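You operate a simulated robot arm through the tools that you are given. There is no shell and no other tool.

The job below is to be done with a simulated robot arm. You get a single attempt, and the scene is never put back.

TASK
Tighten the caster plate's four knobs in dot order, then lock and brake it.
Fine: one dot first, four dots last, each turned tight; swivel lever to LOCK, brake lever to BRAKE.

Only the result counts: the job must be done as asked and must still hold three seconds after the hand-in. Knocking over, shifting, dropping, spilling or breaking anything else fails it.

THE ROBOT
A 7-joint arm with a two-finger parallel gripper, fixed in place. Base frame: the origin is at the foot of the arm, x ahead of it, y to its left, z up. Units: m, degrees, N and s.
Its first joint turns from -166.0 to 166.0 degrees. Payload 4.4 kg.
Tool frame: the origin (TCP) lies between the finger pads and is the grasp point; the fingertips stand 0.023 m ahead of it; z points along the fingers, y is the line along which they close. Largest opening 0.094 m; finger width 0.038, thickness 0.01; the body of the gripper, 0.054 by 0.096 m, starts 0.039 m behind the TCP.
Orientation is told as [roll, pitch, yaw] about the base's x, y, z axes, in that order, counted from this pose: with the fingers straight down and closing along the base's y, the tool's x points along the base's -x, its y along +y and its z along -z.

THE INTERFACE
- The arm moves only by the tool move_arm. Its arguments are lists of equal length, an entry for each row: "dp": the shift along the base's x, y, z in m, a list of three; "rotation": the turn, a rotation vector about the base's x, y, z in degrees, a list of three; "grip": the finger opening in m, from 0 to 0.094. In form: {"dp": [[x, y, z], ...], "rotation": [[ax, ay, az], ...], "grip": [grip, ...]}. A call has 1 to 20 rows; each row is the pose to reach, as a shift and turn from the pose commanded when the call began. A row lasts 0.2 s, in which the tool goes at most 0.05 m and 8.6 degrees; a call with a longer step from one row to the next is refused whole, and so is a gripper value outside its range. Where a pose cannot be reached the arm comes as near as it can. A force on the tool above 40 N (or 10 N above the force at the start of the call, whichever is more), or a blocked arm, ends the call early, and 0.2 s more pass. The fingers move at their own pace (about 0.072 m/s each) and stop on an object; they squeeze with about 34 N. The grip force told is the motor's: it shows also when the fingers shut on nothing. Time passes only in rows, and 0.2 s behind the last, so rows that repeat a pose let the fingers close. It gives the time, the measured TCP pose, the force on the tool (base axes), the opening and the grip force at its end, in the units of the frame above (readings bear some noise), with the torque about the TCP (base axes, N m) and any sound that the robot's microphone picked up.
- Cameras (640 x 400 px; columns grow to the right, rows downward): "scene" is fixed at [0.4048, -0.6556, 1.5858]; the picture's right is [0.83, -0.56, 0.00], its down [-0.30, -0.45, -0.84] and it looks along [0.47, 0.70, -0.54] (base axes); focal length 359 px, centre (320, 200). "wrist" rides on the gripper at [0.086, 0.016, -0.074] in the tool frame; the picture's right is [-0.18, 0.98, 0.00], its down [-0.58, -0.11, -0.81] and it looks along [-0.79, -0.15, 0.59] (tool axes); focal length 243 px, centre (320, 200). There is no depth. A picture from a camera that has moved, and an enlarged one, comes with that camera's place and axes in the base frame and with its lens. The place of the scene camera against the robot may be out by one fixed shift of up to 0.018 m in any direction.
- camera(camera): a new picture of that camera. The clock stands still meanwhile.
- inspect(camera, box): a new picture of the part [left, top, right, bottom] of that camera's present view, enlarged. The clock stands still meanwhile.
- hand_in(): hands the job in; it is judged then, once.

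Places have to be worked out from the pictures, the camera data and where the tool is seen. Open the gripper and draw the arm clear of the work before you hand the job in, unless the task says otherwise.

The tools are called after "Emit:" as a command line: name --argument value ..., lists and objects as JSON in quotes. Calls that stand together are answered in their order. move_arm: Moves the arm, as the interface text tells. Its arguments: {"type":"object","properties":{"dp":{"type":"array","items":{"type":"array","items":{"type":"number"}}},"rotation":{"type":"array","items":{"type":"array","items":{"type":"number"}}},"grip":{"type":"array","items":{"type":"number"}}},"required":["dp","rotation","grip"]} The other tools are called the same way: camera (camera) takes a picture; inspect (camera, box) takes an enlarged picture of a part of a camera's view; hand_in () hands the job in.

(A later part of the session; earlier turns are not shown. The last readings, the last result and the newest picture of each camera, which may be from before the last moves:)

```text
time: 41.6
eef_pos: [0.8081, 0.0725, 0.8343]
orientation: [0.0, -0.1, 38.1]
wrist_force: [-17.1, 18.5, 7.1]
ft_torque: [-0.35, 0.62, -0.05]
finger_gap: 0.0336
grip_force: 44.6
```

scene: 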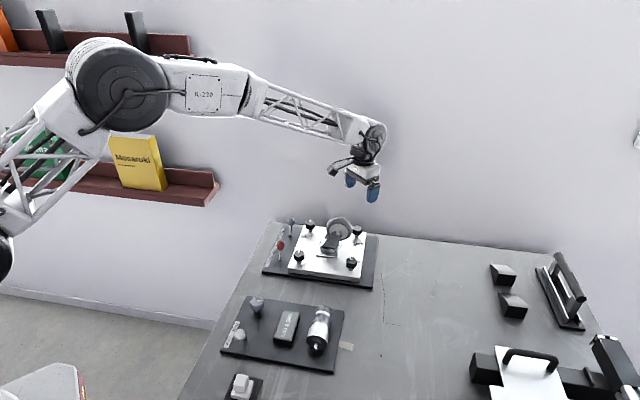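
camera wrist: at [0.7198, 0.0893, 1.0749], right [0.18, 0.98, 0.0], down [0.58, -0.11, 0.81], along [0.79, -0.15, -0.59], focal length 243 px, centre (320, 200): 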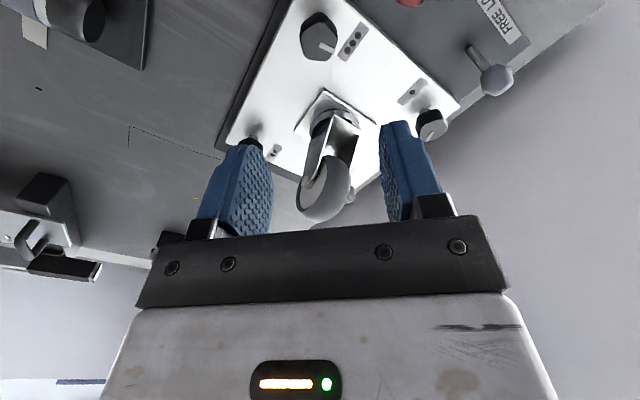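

Still 25 N; I shift another millimetre and start turning.

Emit:
move_arm --dp '[[-0.0006, 0.0008, 0.0], [-0.0007, 0.0009, 0.0], [-0.0007, 0.0009, 0.0]]' --rotation '[[0, 0, 0], [0, 0, -6], [0, 0, -12]]' --grip '[0.02, 0.02, 0.02]'

```text
time: 42.4
eef_pos: [0.8075, 0.0701, 0.8345]
orientation: [-0.1, -0.1, 26.1]
wrist_force: [7.9, -16.7, -3.6]
ft_torque: [-0.54, 0.48, 0.03]
finger_gap: 0.0334
grip_force: 45.4
```

Force flipped to (8, −17) N, so I take back half the shift and continue clockwise.

Emit:
move_arm --dp '[[0.0003, -0.0005, 0.0], [0.0004, -0.0007, 0.0], [0.0004, -0.0007, 0.0]]' --rotation '[[0, 0, -8], [0, 0, -16], [0, 0, -24]]' --grip '[0.02, 0.02, 0.02]'

```text
time: 43.1
eef_pos: [0.8084, 0.0708, 0.835]
orientation: [-0.1, 0.0, 6.0]
wrist_force: [6.5, -6.0, -3.7]
ft_torque: [-0.23, -0.09, 0.04]
finger_gap: 0.0334
grip_force: 45.2
stopped in row 3: the force on the tool passed its limit at 42 N (the readings are from after the stop); the commanded pose is now the measured one
```

It stopped on side force and reset the command to the true pose, which relieves it. I continue turning about this point.

Emit:
move_arm --dp '[[0.0001, -0.0002, 0.0], [0.0001, -0.0003, 0.0], [0.0001, -0.0003, 0.0]]' --rotation '[[0, 0, -8], [0, 0, -16], [0, 0, -24]]' --grip '[0.02, 0.02, 0.02]'

```text
time: 44.0
eef_pos: [0.8085, 0.0706, 0.8346]
orientation: [0.0, -0.2, -18.2]
wrist_force: [-6.3, -28.0, 2.9]
ft_torque: [-0.1, -0.72, 0.04]
finger_gap: 0.0335
grip_force: 44.7
```

Force (−6, −28) N: I shift 1.2 mm toward −y while turning on.

Emit:
move_arm --dp '[[-0.0003, -0.0008, 0.0], [-0.0004, -0.0013, 0.0], [-0.0005, -0.0015, 0.0]]' --rotation '[[0, 0, -4], [0, 0, -12], [0, 0, -20]]' --grip '[0.02, 0.02, 0.02]'

```text
time: 44.8
eef_pos: [0.8084, 0.0687, 0.8348]
orientation: [-0.1, -0.1, -38.1]
wrist_force: [-2.0, -17.7, 4.3]
ft_torque: [0.54, 1.06, 0.2]
finger_gap: 0.0337
grip_force: 45.5
```

Torque is beginning to rise (0.2). I continue with a small correction.

Emit:
move_arm --dp '[[-0.0001, -0.0005, 0.0], [-0.0001, -0.0007, 0.0], [-0.0001, -0.0007, 0.0]]' --rotation '[[0, 0, -6], [0, 0, -12], [0, 0, -12]]' --grip '[0.02, 0.02, 0.02]'

Emit:
inspect --camera "wrist" --box '[240, 110, 400, 230]'

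```text
time: 45.5
eef_pos: [0.8071, 0.0689, 0.8352]
orientation: [0.0, -0.2, -50.2]
wrist_force: [-7.7, -3.4, 3.4]
ft_torque: [0.47, -0.3, 0.76]
finger_gap: 0.0337
grip_force: 45.2
```

```text
3.33 times, centred on (320, 170) of wrist
camera zoom: at [0.7643, 0.1473, 0.9082], right [0.87, 0.49, 0.0], down [0.29, -0.51, 0.81], along [0.4, -0.7, -0.59], focal length 809 px, centre (320, 300)
```

zoom: 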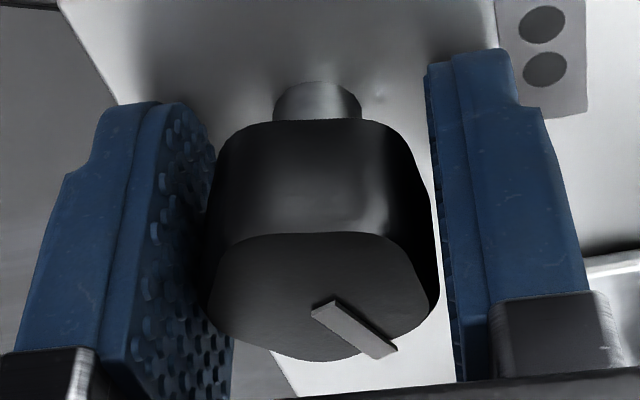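

Torque 0.76 N·m. I turn another 10° to confirm the knob is at its stop.

Emit:
move_arm --dp '[[-0.0002, -0.0001, 0.0], [-0.0002, -0.0001, 0.0], [-0.0002, -0.0001, 0.0]]' --rotation '[[0, 0, -5], [0, 0, -10], [0, 0, -10]]' --grip '[0.02, 0.02, 0.02]'

Emit:
inspect --camera "wrist" --box '[240, 110, 400, 230]'

```text
time: 46.4
eef_pos: [0.8061, 0.0689, 0.8351]
orientation: [0.0, -0.1, -60.2]
wrist_force: [-2.3, -2.5, 0.1]
ft_torque: [0.15, -0.06, 0.45]
finger_gap: 0.0331
grip_force: 44.9
```

```text
3.33 times, centred on (320, 170) of wrist
camera zoom: at [0.7782, 0.1531, 0.9082], right [0.94, 0.33, 0.0], down [0.2, -0.56, 0.81], along [0.27, -0.76, -0.59], focal length 809 px, centre (320, 300)
```

zoom: 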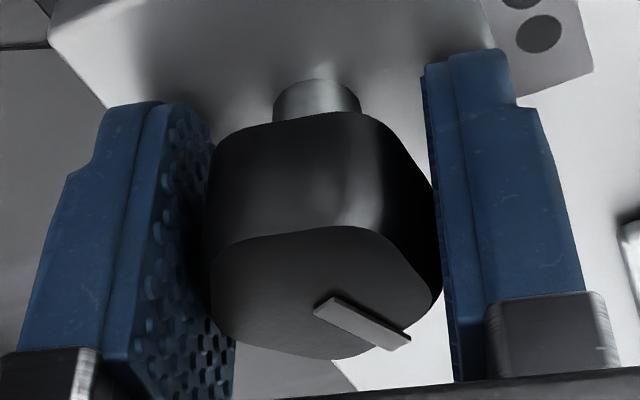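

The pointer stayed put at ≈ −21° while the pads slipped, so knob three is tight. I release, rise to z≈1.02 and move over the four-dot knob at yaw ≈ −27°, which keeps the wrist camera away from the wheel.

Emit:
move_arm --dp '[[0, 0, 0], [0, 0, 0], [0, 0, 0.045], [0, 0, 0.09], [0, 0, 0.135], [0, 0, 0.185], [0.04, 0, 0.185], [0.08, 0, 0.185], [0.12, 0, 0.185], [0.16, 0.001, 0.185], [0.2, 0.001, 0.185], [0.226, 0.002, 0.185], [0.226, 0.002, 0.185]]' --rotation '[[0, 0, 0], [0, 0, 0], [0, 0, 0], [0, 0, 0], [0, 0, 0], [0, 0, 0], [0, 0, 6], [0, 0, 12], [0, 0, 18], [0, 0, 24], [0, 0, 30], [0, 0, 33], [0, 0, 33]]' --grip '[0.06, 0.06, 0.06, 0.06, 0.06, 0.06, 0.06, 0.06, 0.06, 0.06, 0.06, 0.06, 0.06]'

Emit:
camera --camera "wrist"

Emit:
inspect --camera "wrist" --box '[250, 0, 390, 88]'

Emit:
inspect --camera "scene" --box '[265, 175, 395, 285]'

```text
time: 49.1
eef_pos: [1.0338, 0.0687, 1.0206]
orientation: [-0.1, -0.2, -27.0]
wrist_force: [-0.5, -0.4, 0.0]
ft_torque: [0.01, 0.02, -0.04]
finger_gap: 0.0598
grip_force: 0.1
```

```text
taken
camera wrist: at [0.9635, 0.1256, 1.0939], right [0.61, 0.79, 0.0], down [0.47, -0.36, 0.81], along [0.64, -0.49, -0.59], focal length 243 px, centre (320, 200)
```

wrist: 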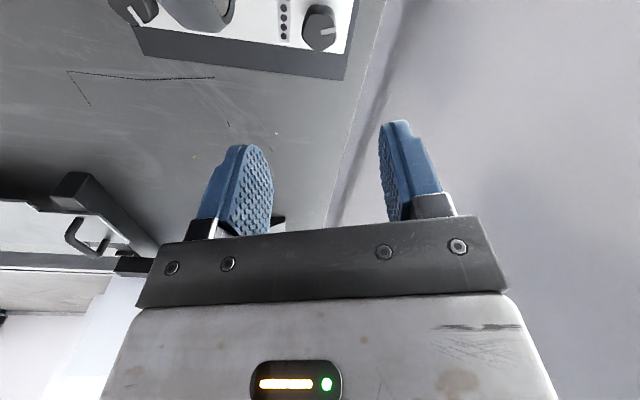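

```text
4.55 times, centred on (320, 44) of wrist
camera zoom: at [0.9635, 0.1256, 1.0939], right [0.61, 0.79, 0.0], down [0.47, -0.36, 0.81], along [0.64, -0.49, -0.59], focal length 1103 px, centre (320, 909)
```

zoom: 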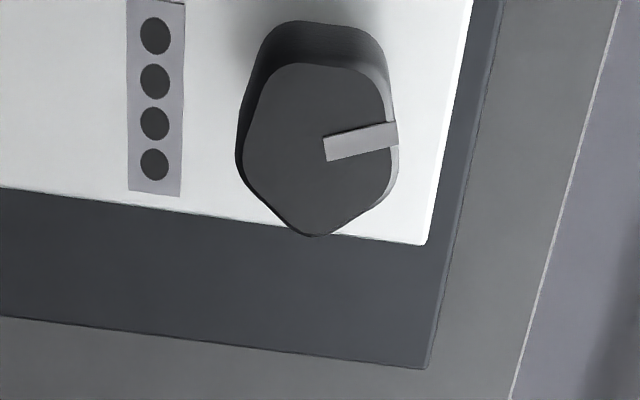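

```text
3.64 times, centred on (330, 230) of scene
camera zoom: at [0.4048, -0.6556, 1.5858], right [0.83, -0.56, 0.0], down [-0.3, -0.45, -0.84], along [0.47, 0.7, -0.54], focal length 1307 px, centre (284, 91)
```

zoom: 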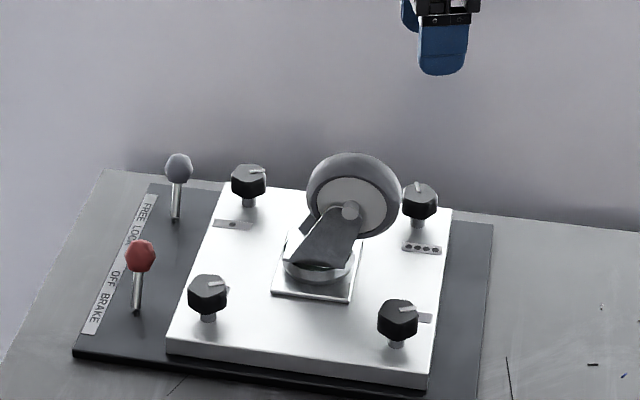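

Four dots confirmed, pointer at ~62°, matching a closing line at yaw −28°; knob centre about 1.3 mm from the hand. I correct and descend to z≈0.90 to check the reach.

Emit:
move_arm --dp '[[-0.0012, 0.0006, -0.03], [-0.0012, 0.0006, -0.06], [-0.0012, 0.0006, -0.09], [-0.0012, 0.0006, -0.12], [-0.0012, 0.0006, -0.12]]' --rotation '[[0, 0, -1], [0, 0, -1], [0, 0, -1], [0, 0, -1], [0, 0, -1]]' --grip '[0.06, 0.06, 0.06, 0.06, 0.06]'

Emit:
camera --camera "wrist"

Emit:
inspect --camera "scene" --box '[265, 175, 395, 285]'

```text
time: 50.4
eef_pos: [1.0314, 0.0716, 0.9004]
orientation: [-0.1, -0.1, -28.1]
wrist_force: [-0.3, 0.8, 0.4]
ft_torque: [0.01, -0.01, 0.01]
finger_gap: 0.0602
grip_force: 0.1
```

```text
taken
camera wrist: at [0.9626, 0.1275, 0.9737], right [0.62, 0.78, 0.0], down [0.46, -0.37, 0.81], along [0.63, -0.5, -0.59], focal length 243 px, centre (320, 200)
```

wrist: 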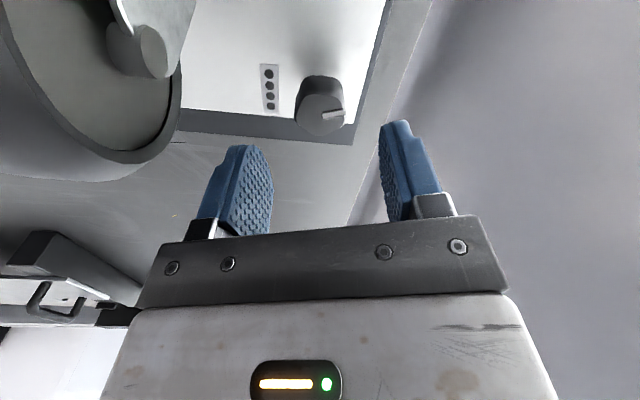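

```text
3.64 times, centred on (330, 230) of scene
camera zoom: at [0.4048, -0.6556, 1.5858], right [0.83, -0.56, 0.0], down [-0.3, -0.45, -0.84], along [0.47, 0.7, -0.54], focal length 1307 px, centre (284, 91)
```

zoom: 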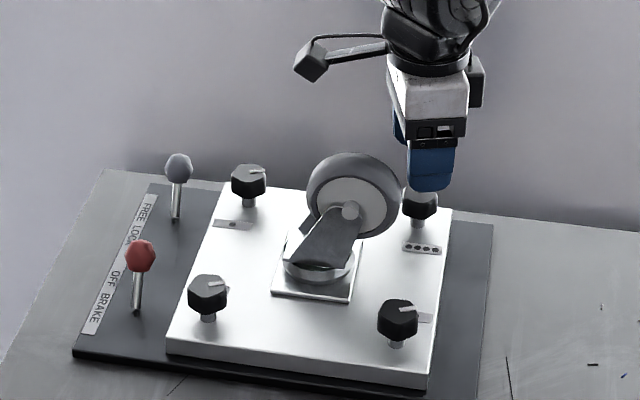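

Reach is fine here and the camera is well clear of the wheel. I zoom on the knob to check centring before the final descent.

Emit:
inspect --camera "wrist" --box '[220, 50, 420, 200]'

```text
2.67 times, centred on (320, 125) of wrist
camera zoom: at [0.9626, 0.1275, 0.9737], right [0.62, 0.78, 0.0], down [0.46, -0.37, 0.81], along [0.63, -0.5, -0.59], focal length 647 px, centre (320, 400)
```

zoom: 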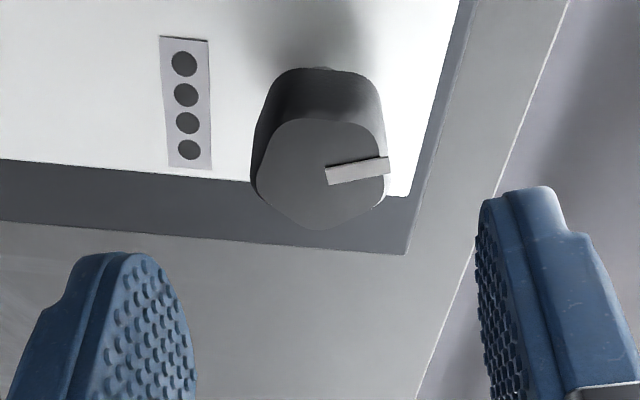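

The knob is centred within 1 mm. I descend to z≈0.834 and grip.

Emit:
move_arm --dp '[[0, 0, -0.03], [0, 0, -0.05], [0, 0, -0.066], [0, 0, -0.066], [0, 0, -0.066], [0, 0, -0.066]]' --rotation '[[0, 0, 0], [0, 0, 0], [0, 0, 0], [0, 0, 0], [0, 0, 0], [0, 0, 0]]' --grip '[0.06, 0.06, 0.06, 0.06, 0.02, 0.02]'

```text
time: 51.8
eef_pos: [1.0308, 0.0716, 0.8339]
orientation: [0.0, -0.1, -28.1]
wrist_force: [-5.2, -5.2, 1.4]
ft_torque: [0.2, -0.12, 0.0]
finger_gap: 0.0334
grip_force: 44.6
```

Gripped with little side force and the pose is fully reached. I turn clockwise 24° with a slight correction.

Emit:
move_arm --dp '[[-0.0002, -0.0003, 0.0], [-0.0002, -0.0003, 0.0], [-0.0002, -0.0003, 0.0]]' --rotation '[[0, 0, -8], [0, 0, -16], [0, 0, -24]]' --grip '[0.02, 0.02, 0.02]'

```text
time: 52.5
eef_pos: [1.0315, 0.0719, 0.8343]
orientation: [0.1, 0.0, -52.2]
wrist_force: [-3.9, -4.2, 7.4]
ft_torque: [0.63, 0.87, -0.01]
finger_gap: 0.0334
grip_force: 45.3
```

Going smoothly. I continue another 24° clockwise.

Emit:
move_arm --dp '[[-0.0002, -0.0002, 0.0], [-0.0002, -0.0002, 0.0], [-0.0002, -0.0002, 0.0]]' --rotation '[[0, 0, -8], [0, 0, -16], [0, 0, -24]]' --grip '[0.02, 0.02, 0.02]'

```text
time: 53.4
eef_pos: [1.0325, 0.0718, 0.8344]
orientation: [0.0, -0.1, -76.0]
wrist_force: [14.3, 2.1, 3.9]
ft_torque: [-1.14, -0.32, -0.01]
finger_gap: 0.0333
grip_force: 45.1
```

Side force 14 N in +x; I correct 0.6 mm and continue.

Emit:
move_arm --dp '[[0.0005, 0.0001, 0.0], [0.0007, 0.0001, 0.0], [0.0007, 0.0001, 0.0]]' --rotation '[[0, 0, -8], [0, 0, -16], [0, 0, -22]]' --grip '[0.02, 0.02, 0.02]'

Emit:
inspect --camera "wrist" --box '[240, 110, 400, 230]'

```text
time: 54.1
eef_pos: [1.0323, 0.0719, 0.8343]
orientation: [-0.1, -0.1, -98.2]
wrist_force: [-0.9, 6.6, 15.0]
ft_torque: [-0.76, -0.23, 0.02]
finger_gap: 0.0334
grip_force: 45.3
```

```text
3.33 times, centred on (320, 170) of wrist
camera zoom: at [1.0608, 0.156, 0.9079], right [0.95, -0.32, 0.0], down [-0.19, -0.56, 0.81], along [-0.26, -0.76, -0.59], focal length 809 px, centre (320, 300)
```

zoom: 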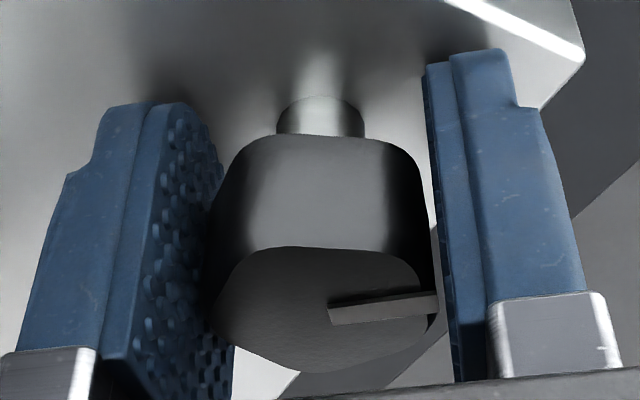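

Pointer now ≈ −14°, no stop yet. I continue 12° more.

Emit:
move_arm --dp '[[0.0, 0.0002, 0.0005], [0.0, 0.0002, 0.0005], [0.0, 0.0002, 0.0005]]' --rotation '[[0, 0, -6], [0, 0, -12], [0, 0, -12]]' --grip '[0.02, 0.02, 0.02]'

Emit:
inspect --camera "wrist" --box '[240, 110, 400, 230]'

```text
time: 54.6
eef_pos: [1.031, 0.0691, 0.8345]
orientation: [-0.1, -0.3, -102.6]
wrist_force: [-5.4, -5.6, 2.9]
ft_torque: [-0.24, 0.06, -0.04]
finger_gap: 0.0335
grip_force: 16.0
stopped in row 2: the force on the tool passed its limit at 68 N (the readings are from after the stop); the commanded pose is now the measured one
```

```text
3.33 times, centred on (320, 170) of wrist
camera zoom: at [1.0668, 0.1517, 0.9077], right [0.92, -0.39, 0.0], down [-0.23, -0.54, 0.81], along [-0.32, -0.74, -0.59], focal length 809 px, centre (320, 300)
```

zoom: 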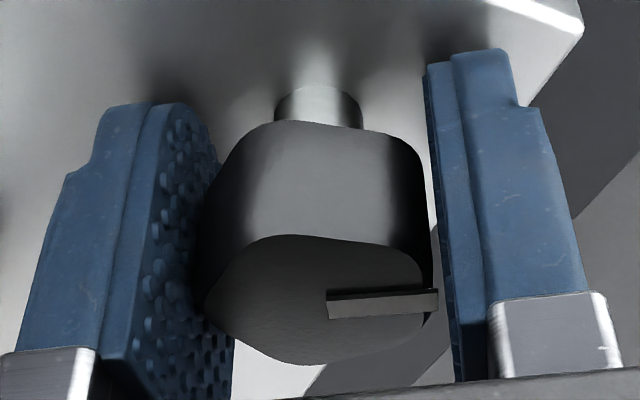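

A slip released built-up side force; the pointer is now ≈ −23°, close to where the other knobs stopped. I let the grip settle and read again.

Emit:
move_arm --dp '[[0.0, 0.0, 0.0], [0.0, 0.0, 0.0]]' --rotation '[[0, 0, 0], [0, 0, -4]]' --grip '[0.02, 0.02]'

Emit:
inspect --camera "scene" --box '[265, 175, 395, 285]'

```text
time: 55.1
eef_pos: [1.0307, 0.0687, 0.8352]
orientation: [0.0, -0.2, -104.0]
wrist_force: [-7.8, -5.0, 1.1]
ft_torque: [3.42, -0.96, -0.83]
finger_gap: 0.0336
grip_force: 45.0
stopped in row 2: the force on the tool passed its limit at 47 N (the readings are from after the stop); the commanded pose is now the measured one
```

```text
3.64 times, centred on (330, 230) of scene
camera zoom: at [0.4048, -0.6556, 1.5858], right [0.83, -0.56, 0.0], down [-0.3, -0.45, -0.84], along [0.47, 0.7, -0.54], focal length 1307 px, centre (284, 91)
```

zoom: 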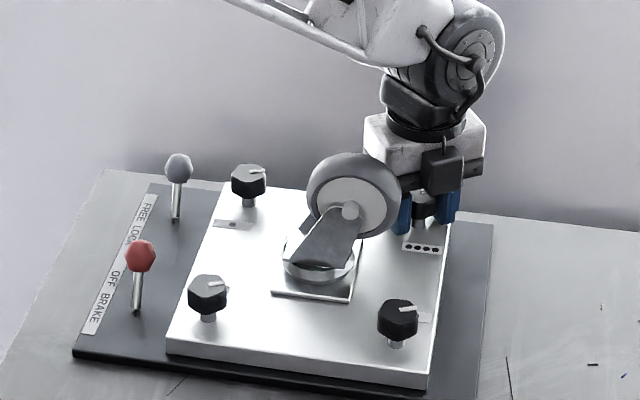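

The large torque points to something other than the knob: the wrist camera is swung toward the wall side of the table here. I open the fingers and rotate back counter-clockwise to yaw ≈ −41°, where the camera is clear of both wall and wheel, and look.

Emit:
move_arm --dp '[[0, 0, 0], [0, 0, 0], [0, 0, 0], [0.0005, 0.001, 0], [0.001, 0.002, 0], [0.001, 0.002, 0], [0.001, 0.002, 0], [0.001, 0.002, 0], [0.001, 0.002, 0], [0.001, 0.002, 0], [0.001, 0.002, 0]]' --rotation '[[0, 0, 0], [0, 0, 0], [0, 0, 8], [0, 0, 16], [0, 0, 24], [0, 0, 32], [0, 0, 40], [0, 0, 48], [0, 0, 56], [0, 0, 63], [0, 0, 63]]' --grip '[0.06, 0.06, 0.06, 0.06, 0.06, 0.06, 0.06, 0.06, 0.06, 0.06, 0.06]'

Emit:
camera --camera "wrist"

Emit:
inspect --camera "wrist" --box '[240, 110, 400, 230]'

Emit:
camera --camera "scene"

```text
time: 57.5
eef_pos: [1.0324, 0.0712, 0.8338]
orientation: [0.1, -0.3, -40.8]
wrist_force: [0.0, 0.3, 0.1]
ft_torque: [0.03, 0.02, 0.04]
finger_gap: 0.0597
grip_force: 0.2
```

```text
taken
camera wrist: at [0.978, 0.1414, 0.9073], right [0.78, 0.62, 0.0], down [0.36, -0.46, 0.81], along [0.5, -0.63, -0.59], focal length 243 px, centre (320, 200)
```

wrist: 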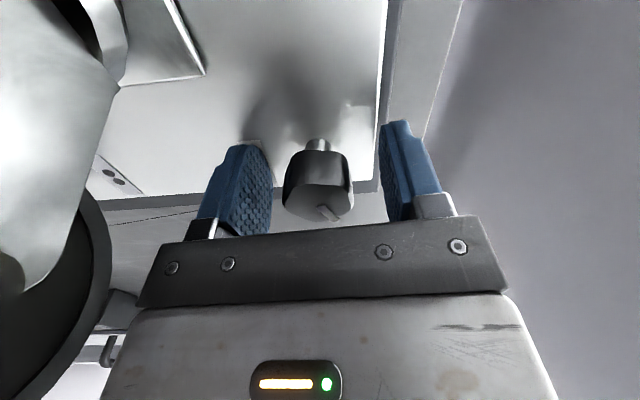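

```text
3.33 times, centred on (320, 170) of wrist
camera zoom: at [0.978, 0.1414, 0.9073], right [0.78, 0.62, 0.0], down [0.36, -0.46, 0.81], along [0.5, -0.63, -0.59], focal length 809 px, centre (320, 300)
```

zoom: 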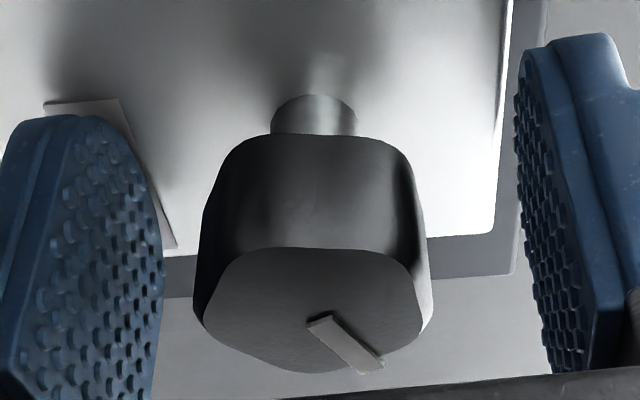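

```text
taken
```

scene: 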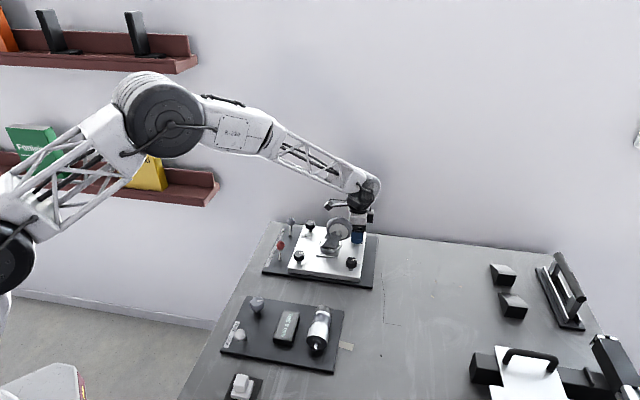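

The knob sits freely now with its pointer at about −17°, and the fingers are ~1.8 mm off its axis. I re-centre, rotate to yaw −36° to match a flat and regrip.

Emit:
move_arm --dp '[[0.0006, -0.0017, 0], [0.0006, -0.0017, 0], [0.0006, -0.0017, 0], [0.0006, -0.0017, 0]]' --rotation '[[0, 0, 5], [0, 0, 5], [0, 0, 5], [0, 0, 5]]' --grip '[0.06, 0.06, 0.02, 0.02]'

```text
time: 58.5
eef_pos: [1.0342, 0.0692, 0.8336]
orientation: [0.1, -0.3, -35.9]
wrist_force: [8.8, 4.3, -3.2]
ft_torque: [-0.31, 0.07, -0.07]
finger_gap: 0.0335
grip_force: 44.8
```

Gripped with ~10 N side force. I turn clockwise 14° and watch the torque.

Emit:
move_arm --dp '[[0.0004, 0.0003, 0], [0.0004, 0.0003, 0], [0.0004, 0.0003, 0]]' --rotation '[[0, 0, -7], [0, 0, -14], [0, 0, -14]]' --grip '[0.02, 0.02, 0.02]'

Emit:
inspect --camera "wrist" --box '[240, 110, 400, 230]'

```text
time: 59.3
eef_pos: [1.0331, 0.0674, 0.8344]
orientation: [-0.1, -0.3, -50.1]
wrist_force: [-4.8, -11.2, 0.8]
ft_torque: [-0.37, 0.56, 0.63]
finger_gap: 0.0337
grip_force: 45.5
```

```text
3.33 times, centred on (320, 170) of wrist
camera zoom: at [0.9907, 0.1469, 0.9073], right [0.87, 0.49, 0.0], down [0.29, -0.51, 0.81], along [0.4, -0.7, -0.59], focal length 809 px, centre (320, 300)
```

zoom: 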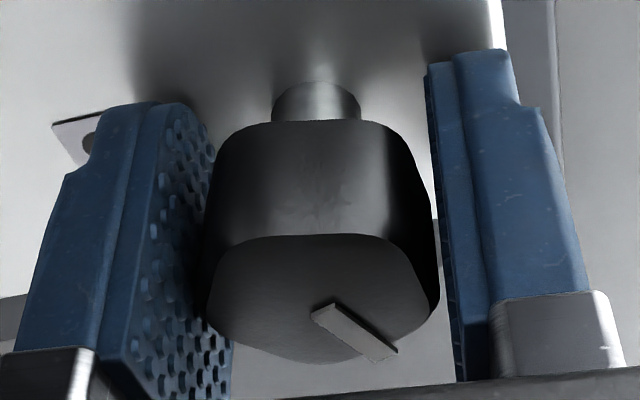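

Torque 0.63 N·m and the pointer at ≈ −20°, the same as the others at their stops. I turn 10° more to confirm it no longer moves.

Emit:
move_arm --dp '[[-0.0002, -0.0004, 0], [-0.0002, -0.0004, 0], [-0.0002, -0.0004, 0]]' --rotation '[[0, 0, -5], [0, 0, -10], [0, 0, -10]]' --grip '[0.02, 0.02, 0.02]'

Emit:
inspect --camera "wrist" --box '[240, 110, 400, 230]'

```text
time: 60.1
eef_pos: [1.0339, 0.0704, 0.8345]
orientation: [-0.1, -0.3, -60.0]
wrist_force: [-13.5, -19.2, 1.1]
ft_torque: [-0.13, 0.22, 0.61]
finger_gap: 0.0333
grip_force: 44.9
```

```text
3.33 times, centred on (320, 170) of wrist
camera zoom: at [1.0042, 0.1532, 0.9071], right [0.94, 0.33, 0.0], down [0.19, -0.56, 0.81], along [0.27, -0.76, -0.59], focal length 809 px, centre (320, 300)
```

zoom: 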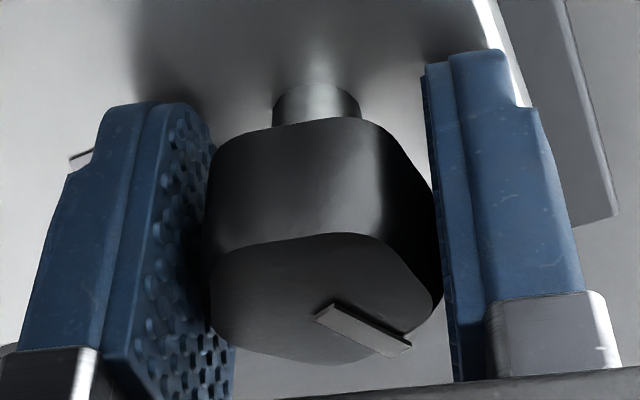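

It slipped mostly, but may have moved a couple of degrees. I turn 8° more to be sure.

Emit:
move_arm --dp '[[-0.0003, -0.0005, 0], [-0.0003, -0.0006, 0], [-0.0003, -0.0006, 0]]' --rotation '[[0, 0, -4], [0, 0, -8], [0, 0, -8]]' --grip '[0.02, 0.02, 0.02]'

Emit:
inspect --camera "wrist" --box '[240, 110, 400, 230]'

```text
time: 60.9
eef_pos: [1.0336, 0.0685, 0.8325]
orientation: [0.1, -0.2, -68.0]
wrist_force: [-12.3, -9.8, -3.7]
ft_torque: [-0.4, 0.3, 0.84]
finger_gap: 0.0339
grip_force: 45.5
```

```text
3.33 times, centred on (320, 170) of wrist
camera zoom: at [1.0156, 0.1566, 0.9071], right [0.98, 0.2, 0.0], down [0.12, -0.58, 0.81], along [0.16, -0.79, -0.59], focal length 809 px, centre (320, 300)
```

zoom: 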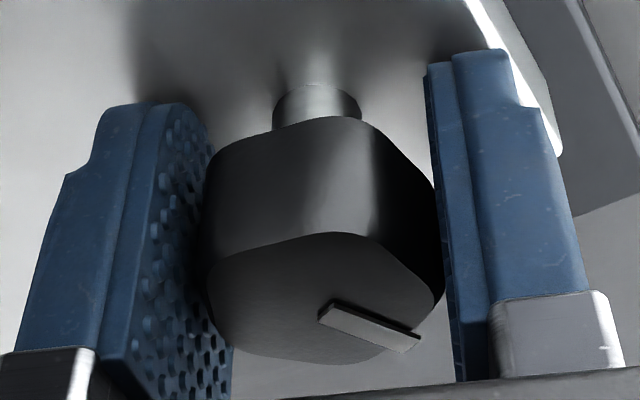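

The knob stays at ≈ −23° at up to 0.84 N·m, so knob four is tight. I release, rise, and move back to a viewpoint that shows both levers and their labels.

Emit:
move_arm --dp '[[0, 0, 0], [0, 0, 0], [0, 0, 0.045], [0, 0, 0.09], [0, 0, 0.135], [0, 0, 0.186], [-0.03, 0.013, 0.186], [-0.06, 0.026, 0.186], [-0.09, 0.039, 0.186], [-0.12, 0.052, 0.186], [-0.15, 0.065, 0.186], [-0.18, 0.078, 0.186], [-0.21, 0.091, 0.186], [-0.24, 0.104, 0.186], [-0.27, 0.117, 0.186], [-0.293, 0.13, 0.186], [-0.293, 0.13, 0.186]]' --rotation '[[0, 0, 0], [0, 0, 0], [0, 0, 0], [0, 0, 0], [0, 0, 0], [0, 0, 0], [0, 0, 7], [0, 0, 14], [0, 0, 21], [0, 0, 28], [0, 0, 35], [0, 0, 42], [0, 0, 49], [0, 0, 56], [0, 0, 63], [0, 0, 68], [0, 0, 68]]' --grip '[0.06, 0.06, 0.06, 0.06, 0.06, 0.06, 0.06, 0.06, 0.06, 0.06, 0.06, 0.06, 0.06, 0.06, 0.06, 0.06, 0.06]'

Emit:
camera --camera "wrist"

Emit:
inspect --camera "wrist" --box '[220, 0, 420, 140]'

Emit:
inspect --camera "scene" --box '[255, 205, 385, 295]'

```text
refused: row 6 steps farther than a row can; nothing moved
```

```text
taken
camera wrist: at [1.0156, 0.1566, 0.9071], right [0.98, 0.2, 0.0], down [0.12, -0.58, 0.81], along [0.16, -0.79, -0.59], focal length 243 px, centre (320, 200)
```

wrist: 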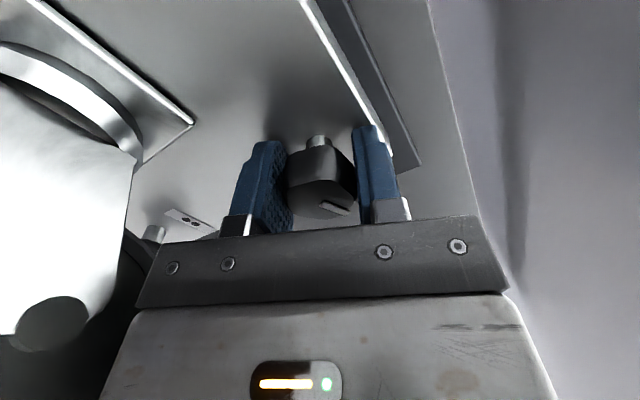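

```text
2.86 times, centred on (320, 70) of wrist
camera zoom: at [1.0156, 0.1566, 0.9071], right [0.98, 0.2, 0.0], down [0.12, -0.58, 0.81], along [0.16, -0.79, -0.59], focal length 693 px, centre (320, 571)
```

zoom: 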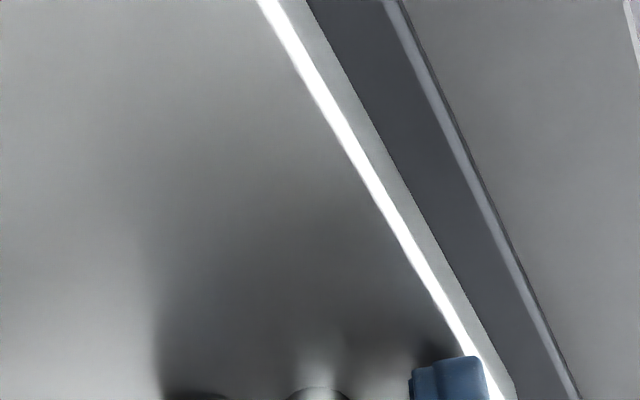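

```text
4.44 times, centred on (320, 250) of scene
camera zoom: at [0.4048, -0.6556, 1.5858], right [0.83, -0.56, 0.0], down [-0.3, -0.45, -0.84], along [0.47, 0.7, -0.54], focal length 1597 px, centre (320, -22)
```

zoom: 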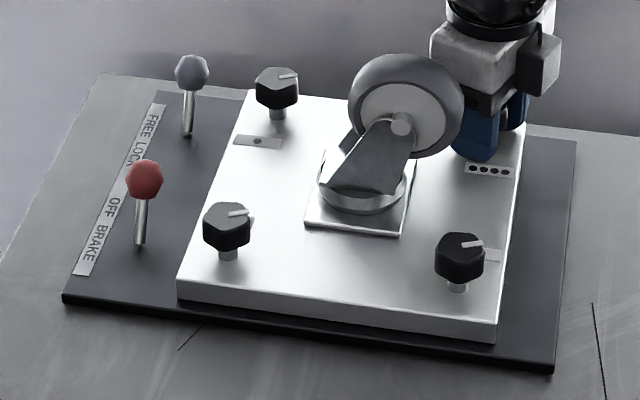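

The call was refused because one row rose 0.051 m; nothing moved. I repeat it with smaller vertical steps.

Emit:
move_arm --dp '[[0, 0, 0], [0, 0, 0], [0, 0, 0.046], [0, 0, 0.092], [0, 0, 0.138], [0, 0, 0.184], [-0.03, 0.013, 0.186], [-0.06, 0.026, 0.186], [-0.09, 0.039, 0.186], [-0.12, 0.052, 0.186], [-0.15, 0.065, 0.186], [-0.18, 0.078, 0.186], [-0.21, 0.091, 0.186], [-0.24, 0.104, 0.186], [-0.27, 0.117, 0.186], [-0.293, 0.13, 0.186], [-0.293, 0.13, 0.186]]' --rotation '[[0, 0, 0], [0, 0, 0], [0, 0, 0], [0, 0, 0], [0, 0, 0], [0, 0, 0], [0, 0, 7], [0, 0, 14], [0, 0, 21], [0, 0, 28], [0, 0, 35], [0, 0, 42], [0, 0, 49], [0, 0, 56], [0, 0, 63], [0, 0, 68], [0, 0, 68]]' --grip '[0.06, 0.06, 0.06, 0.06, 0.06, 0.06, 0.06, 0.06, 0.06, 0.06, 0.06, 0.06, 0.06, 0.06, 0.06, 0.06, 0.06]'

Emit:
camera --camera "wrist"

Emit:
inspect --camera "wrist" --box '[220, 0, 420, 140]'

Emit:
inspect --camera "scene" --box '[255, 205, 385, 295]'

```text
time: 64.5
eef_pos: [0.7403, 0.2, 1.0197]
orientation: [0.1, -0.1, 0.1]
wrist_force: [0.2, -0.7, 0.1]
ft_torque: [0.02, 0.02, -0.03]
finger_gap: 0.0601
grip_force: 0.0
```

```text
taken
camera wrist: at [0.6529, 0.2169, 1.0936], right [0.18, 0.98, 0.0], down [0.58, -0.11, 0.81], along [0.8, -0.15, -0.59], focal length 243 px, centre (320, 200)
```

wrist: 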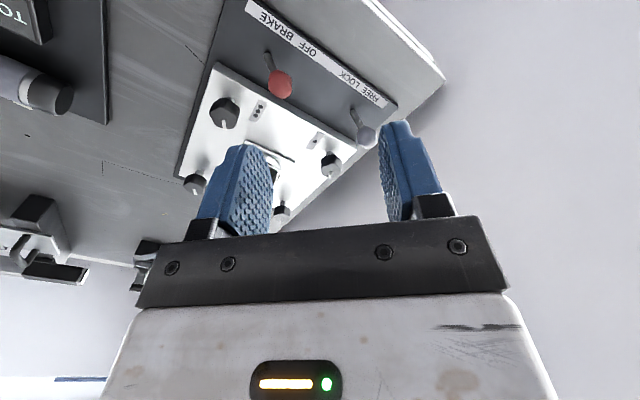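

```text
2.86 times, centred on (320, 70) of wrist
camera zoom: at [0.6529, 0.2169, 1.0936], right [0.18, 0.98, 0.0], down [0.58, -0.11, 0.81], along [0.8, -0.15, -0.59], focal length 693 px, centre (320, 571)
```

zoom: 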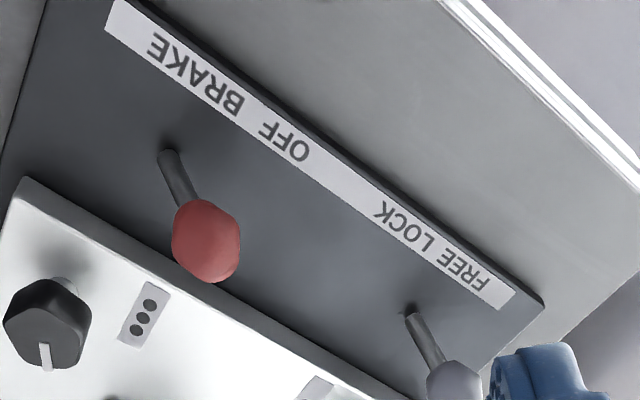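

```text
4.44 times, centred on (320, 250) of scene
camera zoom: at [0.4048, -0.6556, 1.5858], right [0.83, -0.56, 0.0], down [-0.3, -0.45, -0.84], along [0.47, 0.7, -0.54], focal length 1597 px, centre (320, -22)
```

zoom: 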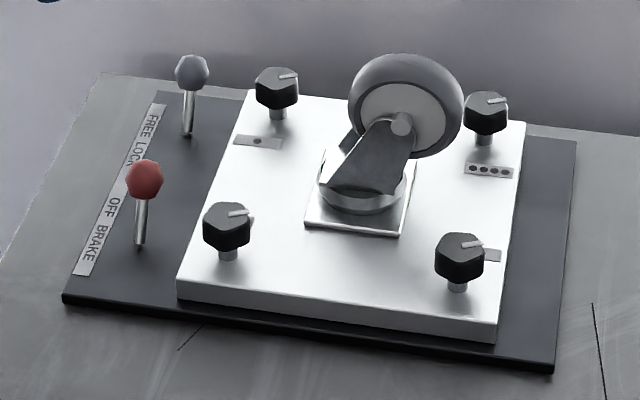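

All four knob pointers now point the same way. The grey ball is at about (0.872, 0.239, 0.833) and tilted toward FREE; LOCK lies toward (−0.7, −0.7). I go above it at yaw 45°, so the fingers close across its travel, with 0.05 opening.

Emit:
move_arm --dp '[[0.022, 0.0065, 0], [0.044, 0.013, 0], [0.066, 0.0195, 0], [0.088, 0.026, 0], [0.11, 0.0325, 0], [0.132, 0.039, -0.03], [0.132, 0.039, -0.07], [0.132, 0.039, -0.11], [0.132, 0.039, -0.11]]' --rotation '[[0, 0, 7.5], [0, 0, 15], [0, 0, 22.5], [0, 0, 30], [0, 0, 37.5], [0, 0, 45], [0, 0, 45], [0, 0, 45], [0, 0, 45]]' --grip '[0.05, 0.05, 0.05, 0.05, 0.05, 0.05, 0.05, 0.05, 0.05]'

Emit:
camera --camera "wrist"

Emit:
inspect --camera "wrist" --box '[220, 50, 420, 200]'

```text
time: 66.5
eef_pos: [0.873, 0.237, 0.9082]
orientation: [0.1, -0.3, 45.1]
wrist_force: [-0.5, -0.6, -0.1]
ft_torque: [-0.01, -0.01, -0.03]
finger_gap: 0.05
grip_force: 0.0
```

```text
taken
camera wrist: at [0.8006, 0.1885, 0.9823], right [-0.57, 0.82, 0.0], down [0.49, 0.33, 0.81], along [0.67, 0.46, -0.59], focal length 243 px, centre (320, 200)
```

wrist: 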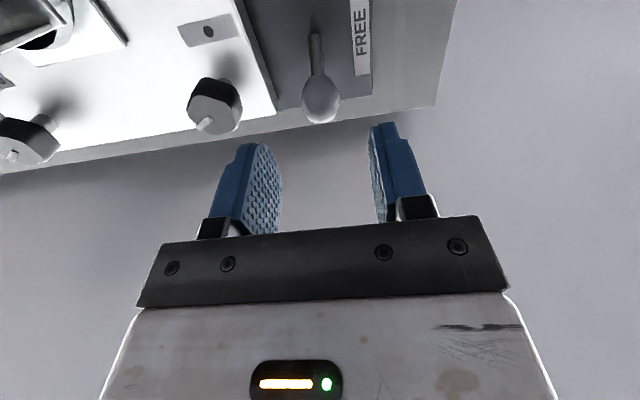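

```text
2.67 times, centred on (320, 125) of wrist
camera zoom: at [0.8006, 0.1885, 0.9823], right [-0.57, 0.82, 0.0], down [0.49, 0.33, 0.81], along [0.67, 0.46, -0.59], focal length 647 px, centre (320, 400)
```

zoom: 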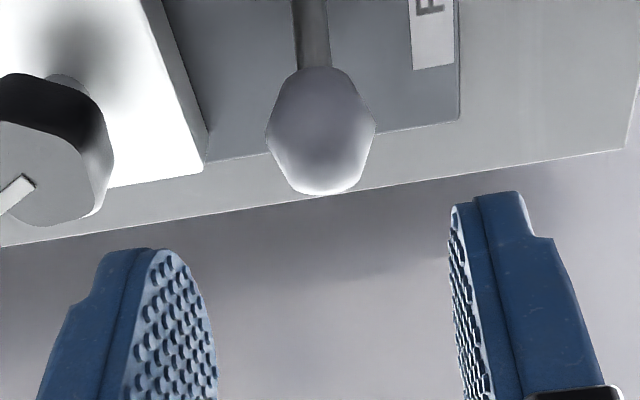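

The grey ball is centred between the fingers, about 2 mm further along the tool. I descend to z≈0.837 and close on it.

Emit:
move_arm --dp '[[0.0015, 0.0015, -0.03], [0.0015, 0.0015, -0.055], [0.0015, 0.0015, -0.071], [0.0015, 0.0015, -0.071], [0.0015, 0.0015, -0.071], [0.0015, 0.0015, -0.071]]' --rotation '[[0, 0, 0], [0, 0, 0], [0, 0, 0], [0, 0, 0], [0, 0, 0], [0, 0, 0]]' --grip '[0.05, 0.05, 0.05, 0.05, 0.015, 0.015]'

Emit:
inspect --camera "wrist" --box '[220, 80, 420, 230]'

```text
time: 67.9
eef_pos: [0.8741, 0.239, 0.8401]
orientation: [0.1, -0.3, 45.0]
wrist_force: [13.8, -7.7, -5.9]
ft_torque: [0.11, -0.34, -0.17]
finger_gap: 0.0262
grip_force: 44.8
```

```text
2.67 times, centred on (320, 155) of wrist
camera zoom: at [0.8019, 0.1896, 0.9121], right [-0.57, 0.82, 0.0], down [0.49, 0.33, 0.81], along [0.67, 0.46, -0.59], focal length 647 px, centre (320, 320)
```

zoom: 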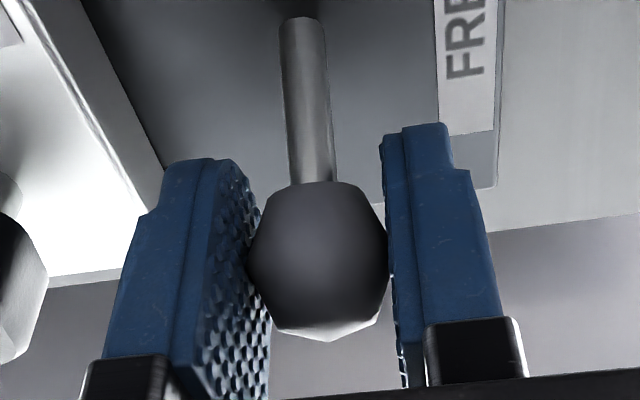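

The ball is held (opening 0.026 m). I move it along the arc toward LOCK, first the half way.

Emit:
move_arm --dp '[[-0.0038, -0.0046, 0.0023], [-0.0081, -0.0089, 0.0038], [-0.0123, -0.0131, 0.0046], [-0.0166, -0.0174, 0.0046]]' --rotation '[[0, 0, 0], [0, 0, 0], [0, 0, 0], [0, 0, 0]]' --grip '[0.015, 0.015, 0.015, 0.015]'

Emit:
inspect --camera "wrist" --box '[220, 80, 420, 230]'

```text
time: 68.9
eef_pos: [0.8587, 0.221, 0.8445]
orientation: [0.0, -0.4, 45.0]
wrist_force: [26.0, -10.4, 10.3]
ft_torque: [0.17, -0.49, -0.18]
finger_gap: 0.0265
grip_force: 19.5
```

```text
2.67 times, centred on (320, 155) of wrist
camera zoom: at [0.785, 0.1728, 0.918], right [-0.57, 0.82, 0.0], down [0.48, 0.33, 0.81], along [0.67, 0.46, -0.59], focal length 647 px, centre (320, 320)
```

zoom: 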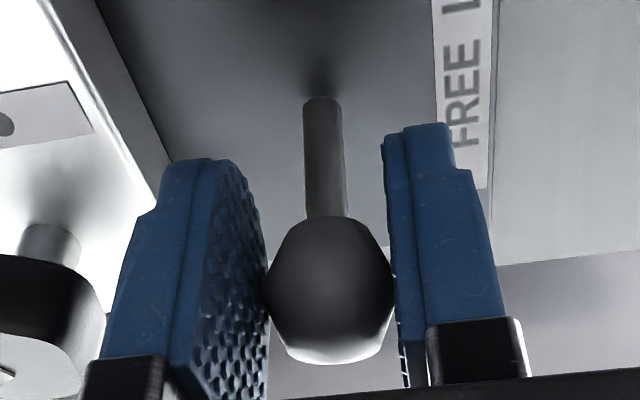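

The lever follows (with some slip in the pads). I continue the sweep toward LOCK with a small sideways correction.

Emit:
move_arm --dp '[[-0.0035, -0.005, 0.0], [-0.0077, -0.0093, 0.0], [-0.012, -0.0135, -0.001], [-0.0162, -0.0178, -0.002]]' --rotation '[[0, 0, 0], [0, 0, 0], [0, 0, 0], [0, 0, 0]]' --grip '[0.015, 0.015, 0.015, 0.015]'

Emit:
inspect --camera "wrist" --box '[220, 80, 420, 230]'

Emit:
inspect --camera "scene" --box '[255, 205, 385, 295]'

```text
time: 69.9
eef_pos: [0.8412, 0.205, 0.8408]
orientation: [0.0, -0.1, 45.1]
wrist_force: [3.4, 25.0, 13.0]
ft_torque: [0.98, -0.91, 0.1]
finger_gap: 0.0256
grip_force: 45.0
```

```text
2.67 times, centred on (320, 155) of wrist
camera zoom: at [0.768, 0.1555, 0.9145], right [-0.57, 0.82, 0.0], down [0.49, 0.33, 0.81], along [0.67, 0.46, -0.59], focal length 647 px, centre (320, 320)
```

zoom: 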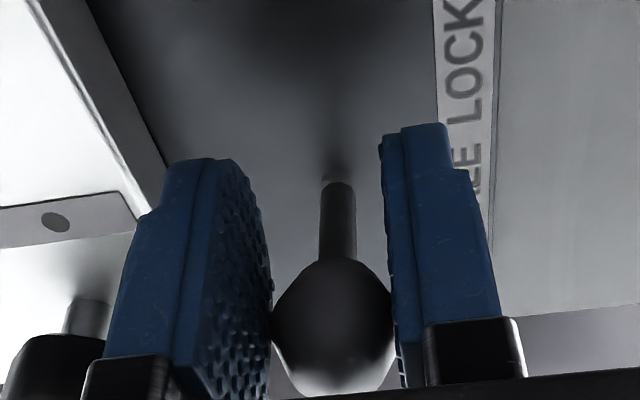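

```text
4.44 times, centred on (320, 250) of scene
camera zoom: at [0.4048, -0.6556, 1.5858], right [0.83, -0.56, 0.0], down [-0.3, -0.45, -0.84], along [0.47, 0.7, -0.54], focal length 1597 px, centre (320, -22)
```

zoom: 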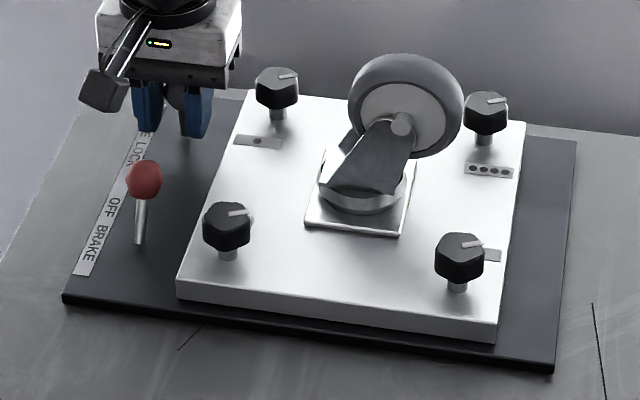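

The ball is lagging at the edge of the pads. I open the fingers, rise and look at where the lever rests now.

Emit:
move_arm --dp '[[0, 0, 0], [0, 0, 0], [0, 0, 0.03], [0, 0, 0.07], [0, 0, 0.07]]' --rotation '[[0, 0, 0], [0, 0, 0], [0, 0, 0], [0, 0, 0], [0, 0, 0]]' --grip '[0.06, 0.06, 0.06, 0.06, 0.06]'

Emit:
camera --camera "wrist"

Emit:
inspect --camera "scene" --box '[255, 205, 385, 295]'

```text
time: 71.1
eef_pos: [0.8398, 0.2036, 0.9107]
orientation: [0.1, -0.1, 45.0]
wrist_force: [-0.4, -0.2, 0.6]
ft_torque: [0.0, 0.0, -0.04]
finger_gap: 0.0602
grip_force: 0.0
```

```text
taken
camera wrist: at [0.7677, 0.1549, 0.9851], right [-0.57, 0.82, 0.0], down [0.49, 0.33, 0.81], along [0.67, 0.46, -0.59], focal length 243 px, centre (320, 200)
```

wrist: 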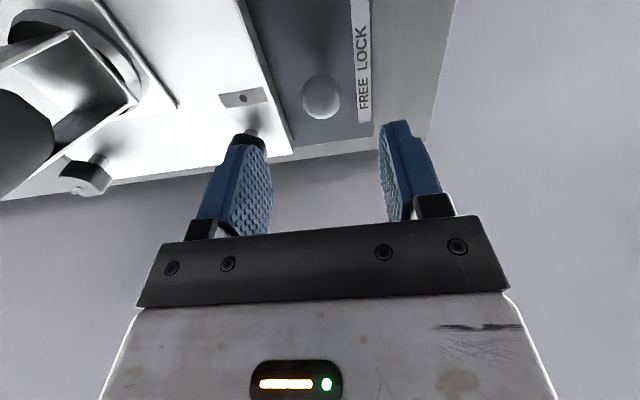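

```text
4.44 times, centred on (320, 250) of scene
camera zoom: at [0.4048, -0.6556, 1.5858], right [0.83, -0.56, 0.0], down [-0.3, -0.45, -0.84], along [0.47, 0.7, -0.54], focal length 1597 px, centre (320, -22)
```

zoom: 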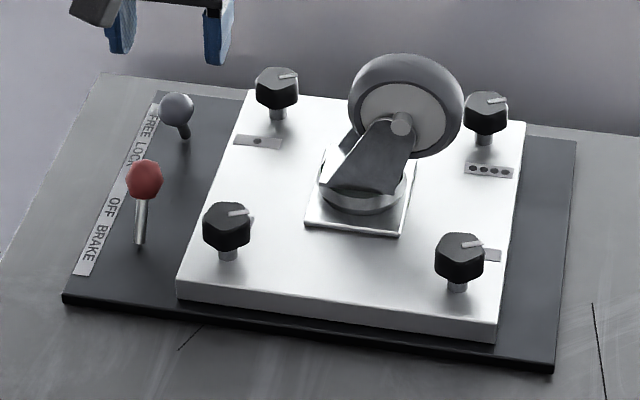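

The lever now leans toward LOCK. I zoom in on it to judge its tilt.

Emit:
inspect --camera "wrist" --box '[240, 0, 440, 150]'

Emit:
inspect --camera "scene" --box '[262, 208, 312, 268]'

```text
2.67 times, centred on (340, 75) of wrist
camera zoom: at [0.7677, 0.1549, 0.9851], right [-0.57, 0.82, 0.0], down [0.49, 0.33, 0.81], along [0.67, 0.46, -0.59], focal length 647 px, centre (267, 533)
```

zoom: 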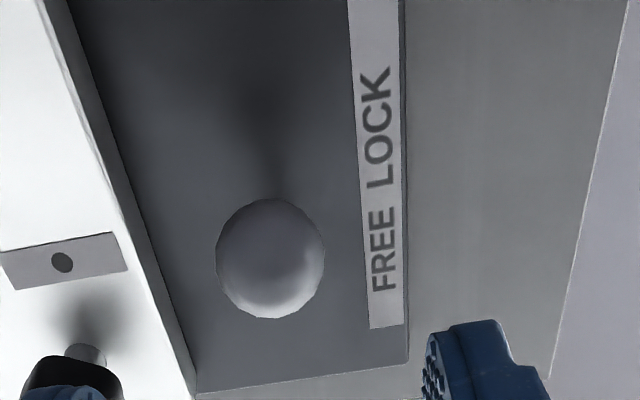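

```text
6.67 times, centred on (287, 238) of scene
camera zoom: at [0.4048, -0.6556, 1.5858], right [0.83, -0.56, 0.0], down [-0.3, -0.45, -0.84], along [0.47, 0.7, -0.54], focal length 2396 px, centre (540, -53)
```

zoom: 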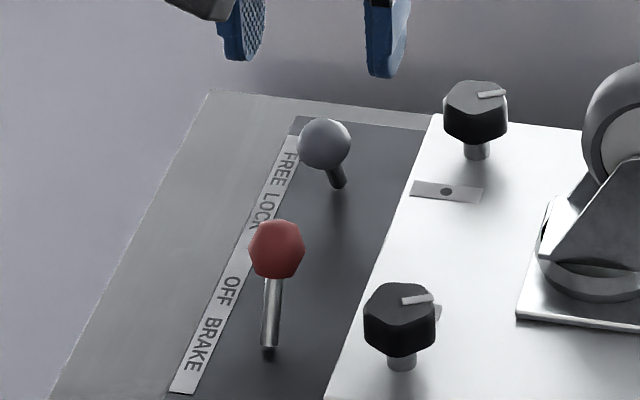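

The lever leans ~30° toward LOCK, mirroring its earlier tilt. To make sure it is fully home, I place closed fingers behind it and push gently toward LOCK.

Emit:
move_arm --dp '[[0.02, 0.02, 0], [0.04, 0.04, 0], [0.04, 0.04, 0], [0.04, 0.04, -0.03], [0.04, 0.04, -0.06], [0.04, 0.04, -0.075], [0.036, 0.036, -0.075]]' --rotation '[[0, 0, 0], [0, 0, 0], [0, 0, 0], [0, 0, 0], [0, 0, 0], [0, 0, 0], [0, 0, 0]]' --grip '[0.0, 0.0, 0.0, 0.0, 0.0, 0.0, 0.0]'

Emit:
inspect --camera "wrist" --box '[220, 50, 420, 200]'

Emit:
inspect --camera "scene" --box '[255, 195, 335, 265]'

```text
time: 72.7
eef_pos: [0.8764, 0.2397, 0.8368]
orientation: [0.1, -0.2, 45.0]
wrist_force: [0.4, -0.2, -0.7]
ft_torque: [-0.02, -0.03, 0.01]
finger_gap: 0.0
grip_force: 34.1
```

```text
2.67 times, centred on (320, 125) of wrist
camera zoom: at [0.8039, 0.191, 0.9099], right [-0.57, 0.82, 0.0], down [0.49, 0.33, 0.81], along [0.67, 0.46, -0.59], focal length 647 px, centre (320, 400)
```

zoom: 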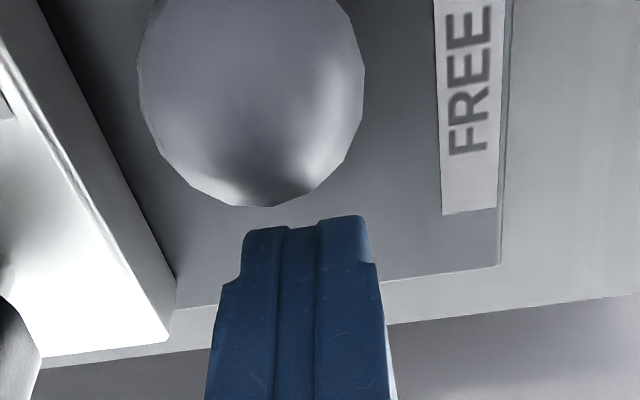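

```text
5.71 times, centred on (295, 230) of scene
camera zoom: at [0.4048, -0.6556, 1.5858], right [0.83, -0.56, 0.0], down [-0.3, -0.45, -0.84], along [0.47, 0.7, -0.54], focal length 2054 px, centre (463, 29)
```

zoom: 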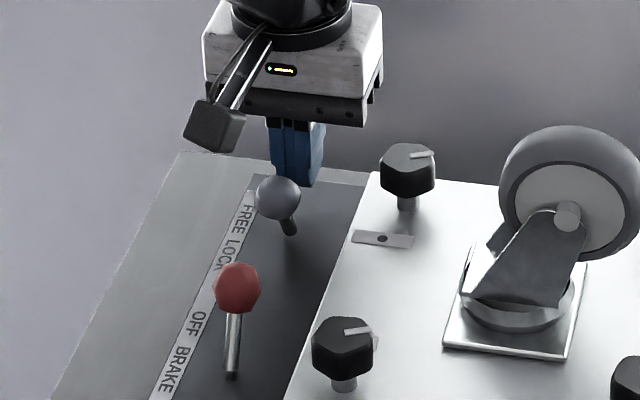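

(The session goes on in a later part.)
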